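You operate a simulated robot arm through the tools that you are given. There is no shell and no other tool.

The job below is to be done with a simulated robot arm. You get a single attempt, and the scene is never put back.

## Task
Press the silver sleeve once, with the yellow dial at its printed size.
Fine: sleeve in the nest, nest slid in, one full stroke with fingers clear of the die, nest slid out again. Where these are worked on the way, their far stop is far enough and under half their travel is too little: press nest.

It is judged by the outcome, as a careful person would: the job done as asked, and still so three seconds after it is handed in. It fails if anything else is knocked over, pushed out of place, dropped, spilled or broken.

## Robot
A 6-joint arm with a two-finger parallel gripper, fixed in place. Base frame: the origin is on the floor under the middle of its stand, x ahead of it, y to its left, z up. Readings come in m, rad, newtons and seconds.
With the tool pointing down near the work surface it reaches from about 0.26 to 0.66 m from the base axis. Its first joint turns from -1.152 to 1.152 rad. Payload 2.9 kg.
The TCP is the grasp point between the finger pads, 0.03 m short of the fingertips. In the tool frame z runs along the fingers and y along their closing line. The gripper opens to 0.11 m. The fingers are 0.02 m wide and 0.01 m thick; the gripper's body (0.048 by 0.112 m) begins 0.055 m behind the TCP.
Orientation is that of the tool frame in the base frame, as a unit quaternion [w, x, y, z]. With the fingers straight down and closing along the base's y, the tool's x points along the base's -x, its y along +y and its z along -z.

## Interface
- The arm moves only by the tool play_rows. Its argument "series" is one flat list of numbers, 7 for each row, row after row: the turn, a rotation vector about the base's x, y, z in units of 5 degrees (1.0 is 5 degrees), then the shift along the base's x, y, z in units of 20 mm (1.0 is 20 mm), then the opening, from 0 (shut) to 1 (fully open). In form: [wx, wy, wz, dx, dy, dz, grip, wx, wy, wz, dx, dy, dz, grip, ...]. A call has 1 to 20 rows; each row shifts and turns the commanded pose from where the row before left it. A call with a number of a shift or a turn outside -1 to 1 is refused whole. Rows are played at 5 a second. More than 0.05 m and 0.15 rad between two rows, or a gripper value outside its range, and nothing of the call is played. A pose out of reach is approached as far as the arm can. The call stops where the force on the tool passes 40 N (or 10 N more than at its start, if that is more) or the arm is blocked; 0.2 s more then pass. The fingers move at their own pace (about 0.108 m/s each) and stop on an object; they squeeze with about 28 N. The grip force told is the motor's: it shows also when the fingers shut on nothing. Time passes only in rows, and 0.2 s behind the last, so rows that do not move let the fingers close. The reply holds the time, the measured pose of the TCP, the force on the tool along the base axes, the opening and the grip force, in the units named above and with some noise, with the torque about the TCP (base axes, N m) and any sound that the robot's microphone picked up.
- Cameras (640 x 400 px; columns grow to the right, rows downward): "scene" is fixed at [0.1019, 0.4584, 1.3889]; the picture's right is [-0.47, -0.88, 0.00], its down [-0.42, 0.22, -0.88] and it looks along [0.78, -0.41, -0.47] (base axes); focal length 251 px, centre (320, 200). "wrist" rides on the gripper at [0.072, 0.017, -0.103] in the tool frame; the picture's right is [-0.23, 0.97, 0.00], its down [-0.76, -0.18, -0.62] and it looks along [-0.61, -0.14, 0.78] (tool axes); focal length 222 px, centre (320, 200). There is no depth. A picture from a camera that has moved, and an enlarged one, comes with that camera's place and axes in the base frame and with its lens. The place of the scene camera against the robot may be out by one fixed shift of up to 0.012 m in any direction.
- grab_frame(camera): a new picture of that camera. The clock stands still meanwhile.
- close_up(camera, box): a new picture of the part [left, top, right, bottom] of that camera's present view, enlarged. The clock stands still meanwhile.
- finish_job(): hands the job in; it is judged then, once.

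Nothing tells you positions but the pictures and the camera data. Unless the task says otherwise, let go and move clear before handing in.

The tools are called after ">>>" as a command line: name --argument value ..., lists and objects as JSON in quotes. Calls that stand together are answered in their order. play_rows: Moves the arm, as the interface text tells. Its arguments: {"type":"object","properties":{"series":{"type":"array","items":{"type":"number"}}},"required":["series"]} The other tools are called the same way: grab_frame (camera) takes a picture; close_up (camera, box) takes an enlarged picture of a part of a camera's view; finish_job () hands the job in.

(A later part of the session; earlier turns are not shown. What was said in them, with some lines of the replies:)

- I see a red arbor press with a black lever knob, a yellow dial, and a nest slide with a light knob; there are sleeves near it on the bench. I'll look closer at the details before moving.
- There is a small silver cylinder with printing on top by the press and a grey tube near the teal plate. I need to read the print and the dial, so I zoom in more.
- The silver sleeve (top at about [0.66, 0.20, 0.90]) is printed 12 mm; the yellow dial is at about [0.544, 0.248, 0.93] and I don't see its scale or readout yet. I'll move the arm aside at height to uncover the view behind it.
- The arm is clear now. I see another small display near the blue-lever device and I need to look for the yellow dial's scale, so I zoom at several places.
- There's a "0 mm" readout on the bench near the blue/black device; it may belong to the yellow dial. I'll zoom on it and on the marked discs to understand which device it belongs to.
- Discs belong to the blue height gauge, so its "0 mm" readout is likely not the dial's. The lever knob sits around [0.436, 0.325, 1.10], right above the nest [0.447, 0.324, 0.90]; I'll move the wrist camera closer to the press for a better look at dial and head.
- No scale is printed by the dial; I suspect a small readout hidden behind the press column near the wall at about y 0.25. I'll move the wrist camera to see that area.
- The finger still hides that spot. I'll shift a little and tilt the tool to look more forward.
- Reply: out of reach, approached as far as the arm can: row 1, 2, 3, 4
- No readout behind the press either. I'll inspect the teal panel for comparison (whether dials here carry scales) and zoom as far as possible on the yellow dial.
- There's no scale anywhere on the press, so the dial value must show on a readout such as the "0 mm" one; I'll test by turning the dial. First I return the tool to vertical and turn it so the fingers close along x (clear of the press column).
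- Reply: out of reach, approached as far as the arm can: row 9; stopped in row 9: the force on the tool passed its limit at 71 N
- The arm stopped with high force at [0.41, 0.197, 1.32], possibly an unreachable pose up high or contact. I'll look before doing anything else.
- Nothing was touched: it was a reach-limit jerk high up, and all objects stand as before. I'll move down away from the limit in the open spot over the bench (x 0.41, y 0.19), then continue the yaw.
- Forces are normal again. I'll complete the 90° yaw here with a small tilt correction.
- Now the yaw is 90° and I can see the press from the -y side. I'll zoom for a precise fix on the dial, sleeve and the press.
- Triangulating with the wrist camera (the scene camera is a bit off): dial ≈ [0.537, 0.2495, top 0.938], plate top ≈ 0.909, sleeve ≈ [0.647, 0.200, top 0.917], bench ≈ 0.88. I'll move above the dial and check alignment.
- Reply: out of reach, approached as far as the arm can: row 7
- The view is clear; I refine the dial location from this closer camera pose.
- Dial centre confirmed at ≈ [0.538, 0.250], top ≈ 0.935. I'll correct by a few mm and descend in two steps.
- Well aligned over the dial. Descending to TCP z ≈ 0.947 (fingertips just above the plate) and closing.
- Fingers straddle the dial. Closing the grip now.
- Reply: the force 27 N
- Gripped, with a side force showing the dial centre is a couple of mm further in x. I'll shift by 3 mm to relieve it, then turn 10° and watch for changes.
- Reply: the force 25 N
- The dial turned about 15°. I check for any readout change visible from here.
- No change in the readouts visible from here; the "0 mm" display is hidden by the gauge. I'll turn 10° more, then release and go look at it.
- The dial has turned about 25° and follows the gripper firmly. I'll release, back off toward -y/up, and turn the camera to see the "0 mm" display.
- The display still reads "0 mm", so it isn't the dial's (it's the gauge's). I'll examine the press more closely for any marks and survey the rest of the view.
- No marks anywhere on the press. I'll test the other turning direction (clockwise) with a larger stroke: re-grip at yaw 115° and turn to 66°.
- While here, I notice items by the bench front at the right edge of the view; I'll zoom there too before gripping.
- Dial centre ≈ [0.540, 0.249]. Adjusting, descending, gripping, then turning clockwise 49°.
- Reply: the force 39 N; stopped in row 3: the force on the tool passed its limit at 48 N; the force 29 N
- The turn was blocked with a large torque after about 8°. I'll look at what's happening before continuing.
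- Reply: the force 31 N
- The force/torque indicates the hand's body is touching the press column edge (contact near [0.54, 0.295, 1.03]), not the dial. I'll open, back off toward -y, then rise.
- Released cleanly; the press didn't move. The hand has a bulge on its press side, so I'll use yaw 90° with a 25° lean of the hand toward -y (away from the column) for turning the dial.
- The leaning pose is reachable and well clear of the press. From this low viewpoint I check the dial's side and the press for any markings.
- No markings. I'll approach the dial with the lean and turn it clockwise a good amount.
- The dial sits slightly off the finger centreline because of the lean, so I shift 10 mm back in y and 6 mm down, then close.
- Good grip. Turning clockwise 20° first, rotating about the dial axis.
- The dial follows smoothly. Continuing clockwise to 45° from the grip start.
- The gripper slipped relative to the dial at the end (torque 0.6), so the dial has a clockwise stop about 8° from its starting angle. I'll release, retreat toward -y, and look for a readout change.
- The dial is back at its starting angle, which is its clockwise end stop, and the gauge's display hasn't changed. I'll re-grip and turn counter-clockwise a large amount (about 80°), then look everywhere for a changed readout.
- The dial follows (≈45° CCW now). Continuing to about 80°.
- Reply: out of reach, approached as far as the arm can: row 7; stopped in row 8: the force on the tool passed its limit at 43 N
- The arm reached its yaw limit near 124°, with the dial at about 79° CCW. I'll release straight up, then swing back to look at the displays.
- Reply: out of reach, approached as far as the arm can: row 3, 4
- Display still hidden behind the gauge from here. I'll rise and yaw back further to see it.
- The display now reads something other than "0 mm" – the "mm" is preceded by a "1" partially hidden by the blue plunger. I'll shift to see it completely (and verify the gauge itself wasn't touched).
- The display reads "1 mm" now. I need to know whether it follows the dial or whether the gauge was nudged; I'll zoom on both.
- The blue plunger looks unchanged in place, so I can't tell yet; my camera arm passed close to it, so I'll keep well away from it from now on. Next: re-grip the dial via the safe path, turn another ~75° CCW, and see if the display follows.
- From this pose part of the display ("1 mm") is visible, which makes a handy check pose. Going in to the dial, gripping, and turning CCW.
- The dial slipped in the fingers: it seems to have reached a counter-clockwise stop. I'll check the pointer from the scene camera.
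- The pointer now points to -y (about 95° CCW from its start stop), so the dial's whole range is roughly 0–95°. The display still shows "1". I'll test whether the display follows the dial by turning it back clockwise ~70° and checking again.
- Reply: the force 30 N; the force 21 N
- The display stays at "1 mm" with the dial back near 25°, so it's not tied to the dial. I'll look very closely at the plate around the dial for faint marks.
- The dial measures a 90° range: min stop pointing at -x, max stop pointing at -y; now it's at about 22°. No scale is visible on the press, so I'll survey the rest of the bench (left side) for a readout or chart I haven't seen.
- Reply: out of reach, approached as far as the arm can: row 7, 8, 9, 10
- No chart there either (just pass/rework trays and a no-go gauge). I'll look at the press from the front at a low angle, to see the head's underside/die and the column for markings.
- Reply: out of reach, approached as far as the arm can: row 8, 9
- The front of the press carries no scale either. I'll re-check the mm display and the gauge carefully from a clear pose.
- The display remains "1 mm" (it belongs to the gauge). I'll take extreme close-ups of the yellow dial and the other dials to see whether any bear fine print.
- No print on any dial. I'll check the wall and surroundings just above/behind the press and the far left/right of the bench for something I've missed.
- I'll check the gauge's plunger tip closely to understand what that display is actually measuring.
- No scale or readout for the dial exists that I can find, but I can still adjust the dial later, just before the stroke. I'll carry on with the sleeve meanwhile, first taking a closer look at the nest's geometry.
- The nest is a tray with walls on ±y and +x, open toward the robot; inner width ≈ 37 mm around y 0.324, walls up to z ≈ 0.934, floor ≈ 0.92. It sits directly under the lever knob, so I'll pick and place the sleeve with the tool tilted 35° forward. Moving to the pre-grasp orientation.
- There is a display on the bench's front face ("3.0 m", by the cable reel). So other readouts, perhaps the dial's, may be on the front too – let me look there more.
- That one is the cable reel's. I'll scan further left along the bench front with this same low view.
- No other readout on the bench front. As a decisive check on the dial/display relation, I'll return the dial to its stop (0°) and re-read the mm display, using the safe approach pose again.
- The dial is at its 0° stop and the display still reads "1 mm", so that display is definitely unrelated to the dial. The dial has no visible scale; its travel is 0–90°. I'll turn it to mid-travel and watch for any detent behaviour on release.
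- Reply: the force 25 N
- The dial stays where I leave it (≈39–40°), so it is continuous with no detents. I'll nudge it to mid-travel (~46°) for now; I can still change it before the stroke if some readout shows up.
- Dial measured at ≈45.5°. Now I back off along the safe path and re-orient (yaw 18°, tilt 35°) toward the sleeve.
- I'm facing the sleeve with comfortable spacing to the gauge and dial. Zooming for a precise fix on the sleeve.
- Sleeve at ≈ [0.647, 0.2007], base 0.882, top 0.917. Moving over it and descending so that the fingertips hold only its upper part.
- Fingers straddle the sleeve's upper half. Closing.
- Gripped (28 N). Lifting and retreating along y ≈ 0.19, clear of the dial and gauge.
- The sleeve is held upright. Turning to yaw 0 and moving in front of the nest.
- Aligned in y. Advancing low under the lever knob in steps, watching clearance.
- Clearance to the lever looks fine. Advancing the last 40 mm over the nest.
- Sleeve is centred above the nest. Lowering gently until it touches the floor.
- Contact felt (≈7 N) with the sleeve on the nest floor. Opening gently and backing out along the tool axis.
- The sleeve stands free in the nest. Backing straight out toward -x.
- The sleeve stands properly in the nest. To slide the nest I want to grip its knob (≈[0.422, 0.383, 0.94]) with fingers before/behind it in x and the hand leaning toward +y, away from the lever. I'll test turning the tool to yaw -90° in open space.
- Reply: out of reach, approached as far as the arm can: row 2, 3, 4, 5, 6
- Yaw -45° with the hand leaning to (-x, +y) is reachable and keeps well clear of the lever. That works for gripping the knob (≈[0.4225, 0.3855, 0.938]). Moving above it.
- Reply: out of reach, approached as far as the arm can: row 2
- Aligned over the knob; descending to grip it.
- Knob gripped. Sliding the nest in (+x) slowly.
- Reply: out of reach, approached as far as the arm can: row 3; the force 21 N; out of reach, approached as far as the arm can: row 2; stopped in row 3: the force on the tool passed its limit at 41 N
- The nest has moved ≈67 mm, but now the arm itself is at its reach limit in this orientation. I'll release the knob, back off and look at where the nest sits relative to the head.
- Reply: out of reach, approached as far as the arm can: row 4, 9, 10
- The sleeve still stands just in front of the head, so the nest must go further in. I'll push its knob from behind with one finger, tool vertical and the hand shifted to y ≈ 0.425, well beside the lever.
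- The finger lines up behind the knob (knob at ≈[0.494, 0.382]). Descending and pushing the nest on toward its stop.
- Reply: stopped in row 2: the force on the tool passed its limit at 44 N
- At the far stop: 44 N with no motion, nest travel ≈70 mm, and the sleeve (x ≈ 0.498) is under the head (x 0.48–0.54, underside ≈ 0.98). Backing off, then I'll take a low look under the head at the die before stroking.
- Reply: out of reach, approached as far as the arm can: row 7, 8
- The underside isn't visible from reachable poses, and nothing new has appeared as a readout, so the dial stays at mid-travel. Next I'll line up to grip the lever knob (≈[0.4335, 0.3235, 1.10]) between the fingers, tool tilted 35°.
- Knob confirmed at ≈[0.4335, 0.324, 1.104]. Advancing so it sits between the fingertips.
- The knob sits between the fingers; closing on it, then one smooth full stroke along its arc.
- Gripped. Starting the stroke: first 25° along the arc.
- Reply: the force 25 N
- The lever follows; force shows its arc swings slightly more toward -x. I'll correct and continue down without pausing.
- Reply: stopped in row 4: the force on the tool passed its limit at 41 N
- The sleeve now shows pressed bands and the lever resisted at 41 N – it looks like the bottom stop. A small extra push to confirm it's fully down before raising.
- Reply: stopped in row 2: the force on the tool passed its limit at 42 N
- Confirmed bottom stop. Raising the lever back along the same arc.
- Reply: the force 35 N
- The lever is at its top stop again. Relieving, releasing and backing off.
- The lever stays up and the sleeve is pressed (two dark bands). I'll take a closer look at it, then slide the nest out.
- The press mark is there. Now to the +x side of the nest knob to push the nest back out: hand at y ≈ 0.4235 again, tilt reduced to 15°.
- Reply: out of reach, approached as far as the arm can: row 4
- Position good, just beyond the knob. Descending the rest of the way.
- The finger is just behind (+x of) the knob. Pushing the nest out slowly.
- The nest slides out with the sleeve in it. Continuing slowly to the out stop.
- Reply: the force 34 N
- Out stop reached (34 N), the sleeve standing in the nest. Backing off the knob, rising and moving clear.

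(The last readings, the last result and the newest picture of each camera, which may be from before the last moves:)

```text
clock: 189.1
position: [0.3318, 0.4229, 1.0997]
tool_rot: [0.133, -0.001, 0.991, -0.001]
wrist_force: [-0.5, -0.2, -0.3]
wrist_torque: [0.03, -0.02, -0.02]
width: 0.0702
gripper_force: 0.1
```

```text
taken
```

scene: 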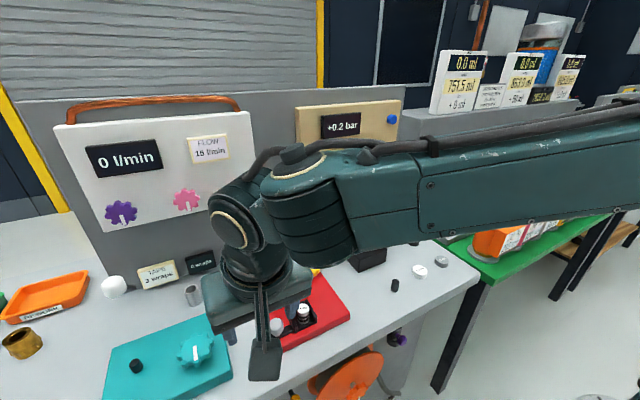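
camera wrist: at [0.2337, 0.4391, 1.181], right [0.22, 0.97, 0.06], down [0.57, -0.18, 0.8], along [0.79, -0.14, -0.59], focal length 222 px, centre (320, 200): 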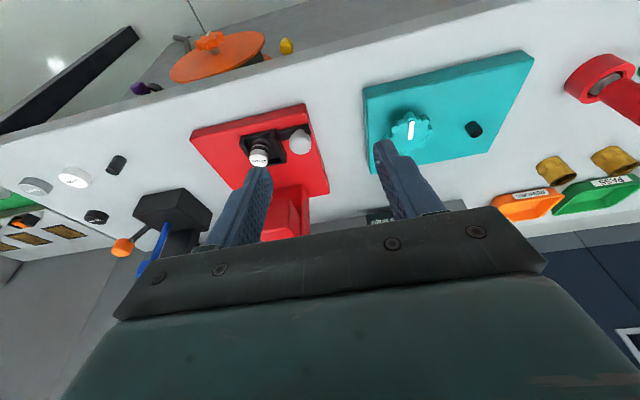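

Everything for the stroke is done. Moving the arm up and aside, then a final check of the scene.

>>> play_rows --series '[0, 0, 0, -0.5, 0, 1, 0.64, 0, 0, 0, -0.5, -1, 1, 0.64, 0, 0, 0, 0, -1, 1, 0.64, 0, 0, 0, 0, -1, 1, 0.64, 0, 0, 0, 0, -1, 0.5, 0.64, 0, 0, 0, 0, -1, 0, 0.64, 0, 0, 0, 0, -1, 0, 0.64, 0, 0, 0, 0, -1, 0, 0.64, 0, 0, 0, 0, -1, 0, 0.64, 0, 0, 0, 0, -1, 0, 0.64, 0, 0, 0, 0, -1, 0, 0.64, 0, 0, 0, 0, -1, 0, 0.64, 0, 0, 0, 0, -1, 0, 0.64, 0, 0, 0, 0, -1, 0, 0.64]'

>>> grab_frame --camera "scene"

>>> close_up --camera "scene" --box '[230, 220, 370, 360]'

>>> close_up --camera "scene" --box '[290, 245, 330, 290]'

>>> grab_frame --camera "wrist"

```text
clock: 192.1
position: [0.3099, 0.1619, 1.186]
tool_rot: [0.133, -0.001, 0.991, 0.0]
wrist_force: [-0.2, 0.4, -0.7]
wrist_torque: [-0.04, 0.0, -0.01]
width: 0.0705
gripper_force: 0.0
```

```text
taken
```

scene: 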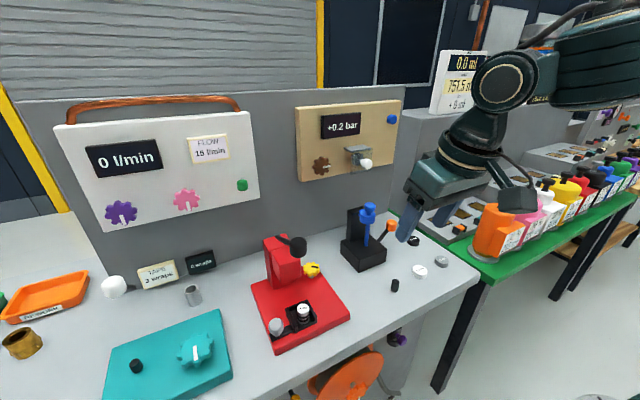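

```text
2.86 times, centred on (300, 290) of scene
camera zoom: at [0.1019, 0.4584, 1.3889], right [-0.47, -0.88, 0.0], down [-0.42, 0.22, -0.88], along [0.78, -0.41, -0.47], focal length 716 px, centre (377, -57)
```

zoom: 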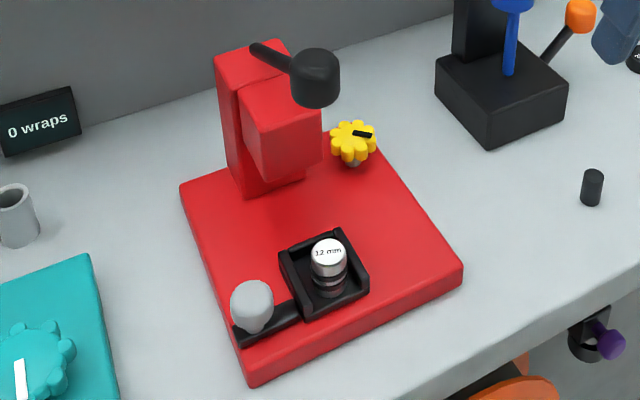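

```text
8.89 times, centred on (310, 268) of scene
camera zoom: at [0.1019, 0.4584, 1.3889], right [-0.47, -0.88, 0.0], down [-0.42, 0.22, -0.88], along [0.78, -0.41, -0.47], focal length 2228 px, centre (409, -400)
```

zoom: 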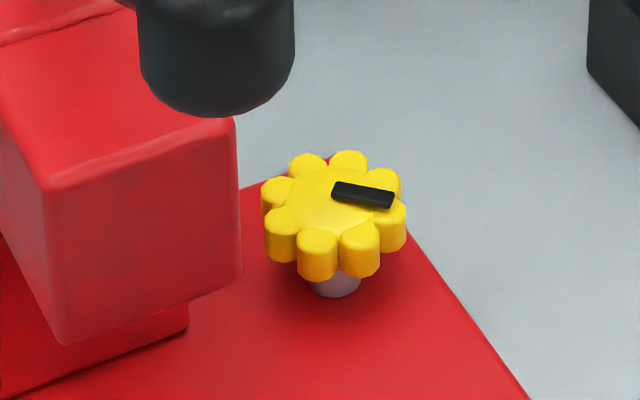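

```text
taken
camera wrist: at [0.2129, 0.1779, 1.2685], right [0.22, 0.97, 0.06], down [0.57, -0.18, 0.8], along [0.79, -0.14, -0.59], focal length 222 px, centre (320, 200)
```

wrist: 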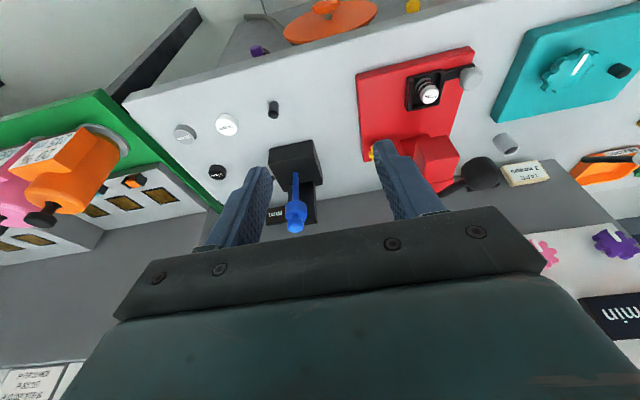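

The sleeve stands pressed in the nest, the nest is fully out, the lever is up and the arm is clear with empty fingers. I found no scale or readout for the yellow dial, so its setting (about 45° of its 90° travel) is a guess, not a confirmed 12 mm. I'm handing in.

>>> finish_job

```text
The job is handed in.
```

I pressed the silver sleeve once and handed the job in, but I could not confirm the yellow dial was at the sleeve's printed size of 12 mm.

**Done:**
- **Nest in:** I set the sleeve upright in the nest and slid the nest in to its far stop.
- **Stroke:** I made one full lever stroke, down to the bottom stop and back to the top, gripping only the lever knob so the fingers stayed clear of the die. The sleeve came out with two dark bands, which I take to be the press marks.
- **Nest out:** I slid the nest back out to its stop with the sleeve still standing in it. Then I let go and moved the arm clear.

**Not confirmed:**
- **Yellow dial setting is a guess.** I found no scale or printed numbers on the dial or the parts of the press I could see, and no display changed when I turned it. It turns freely through about 90° between two stops and does not click into positions. I left it near the middle, at about 45°.
- **I may have touched the blue height gauge.** Its display went from 0 mm to 1 mm after the wrist camera passed close to it, so I may have nudged the plunger by about 1 mm. I saw no movement of its base. I left it alone rather than risk disturbing it more.
- **The hand bumped the press column once** while I was first turning the dial. I backed off, and the press did not appear to move.
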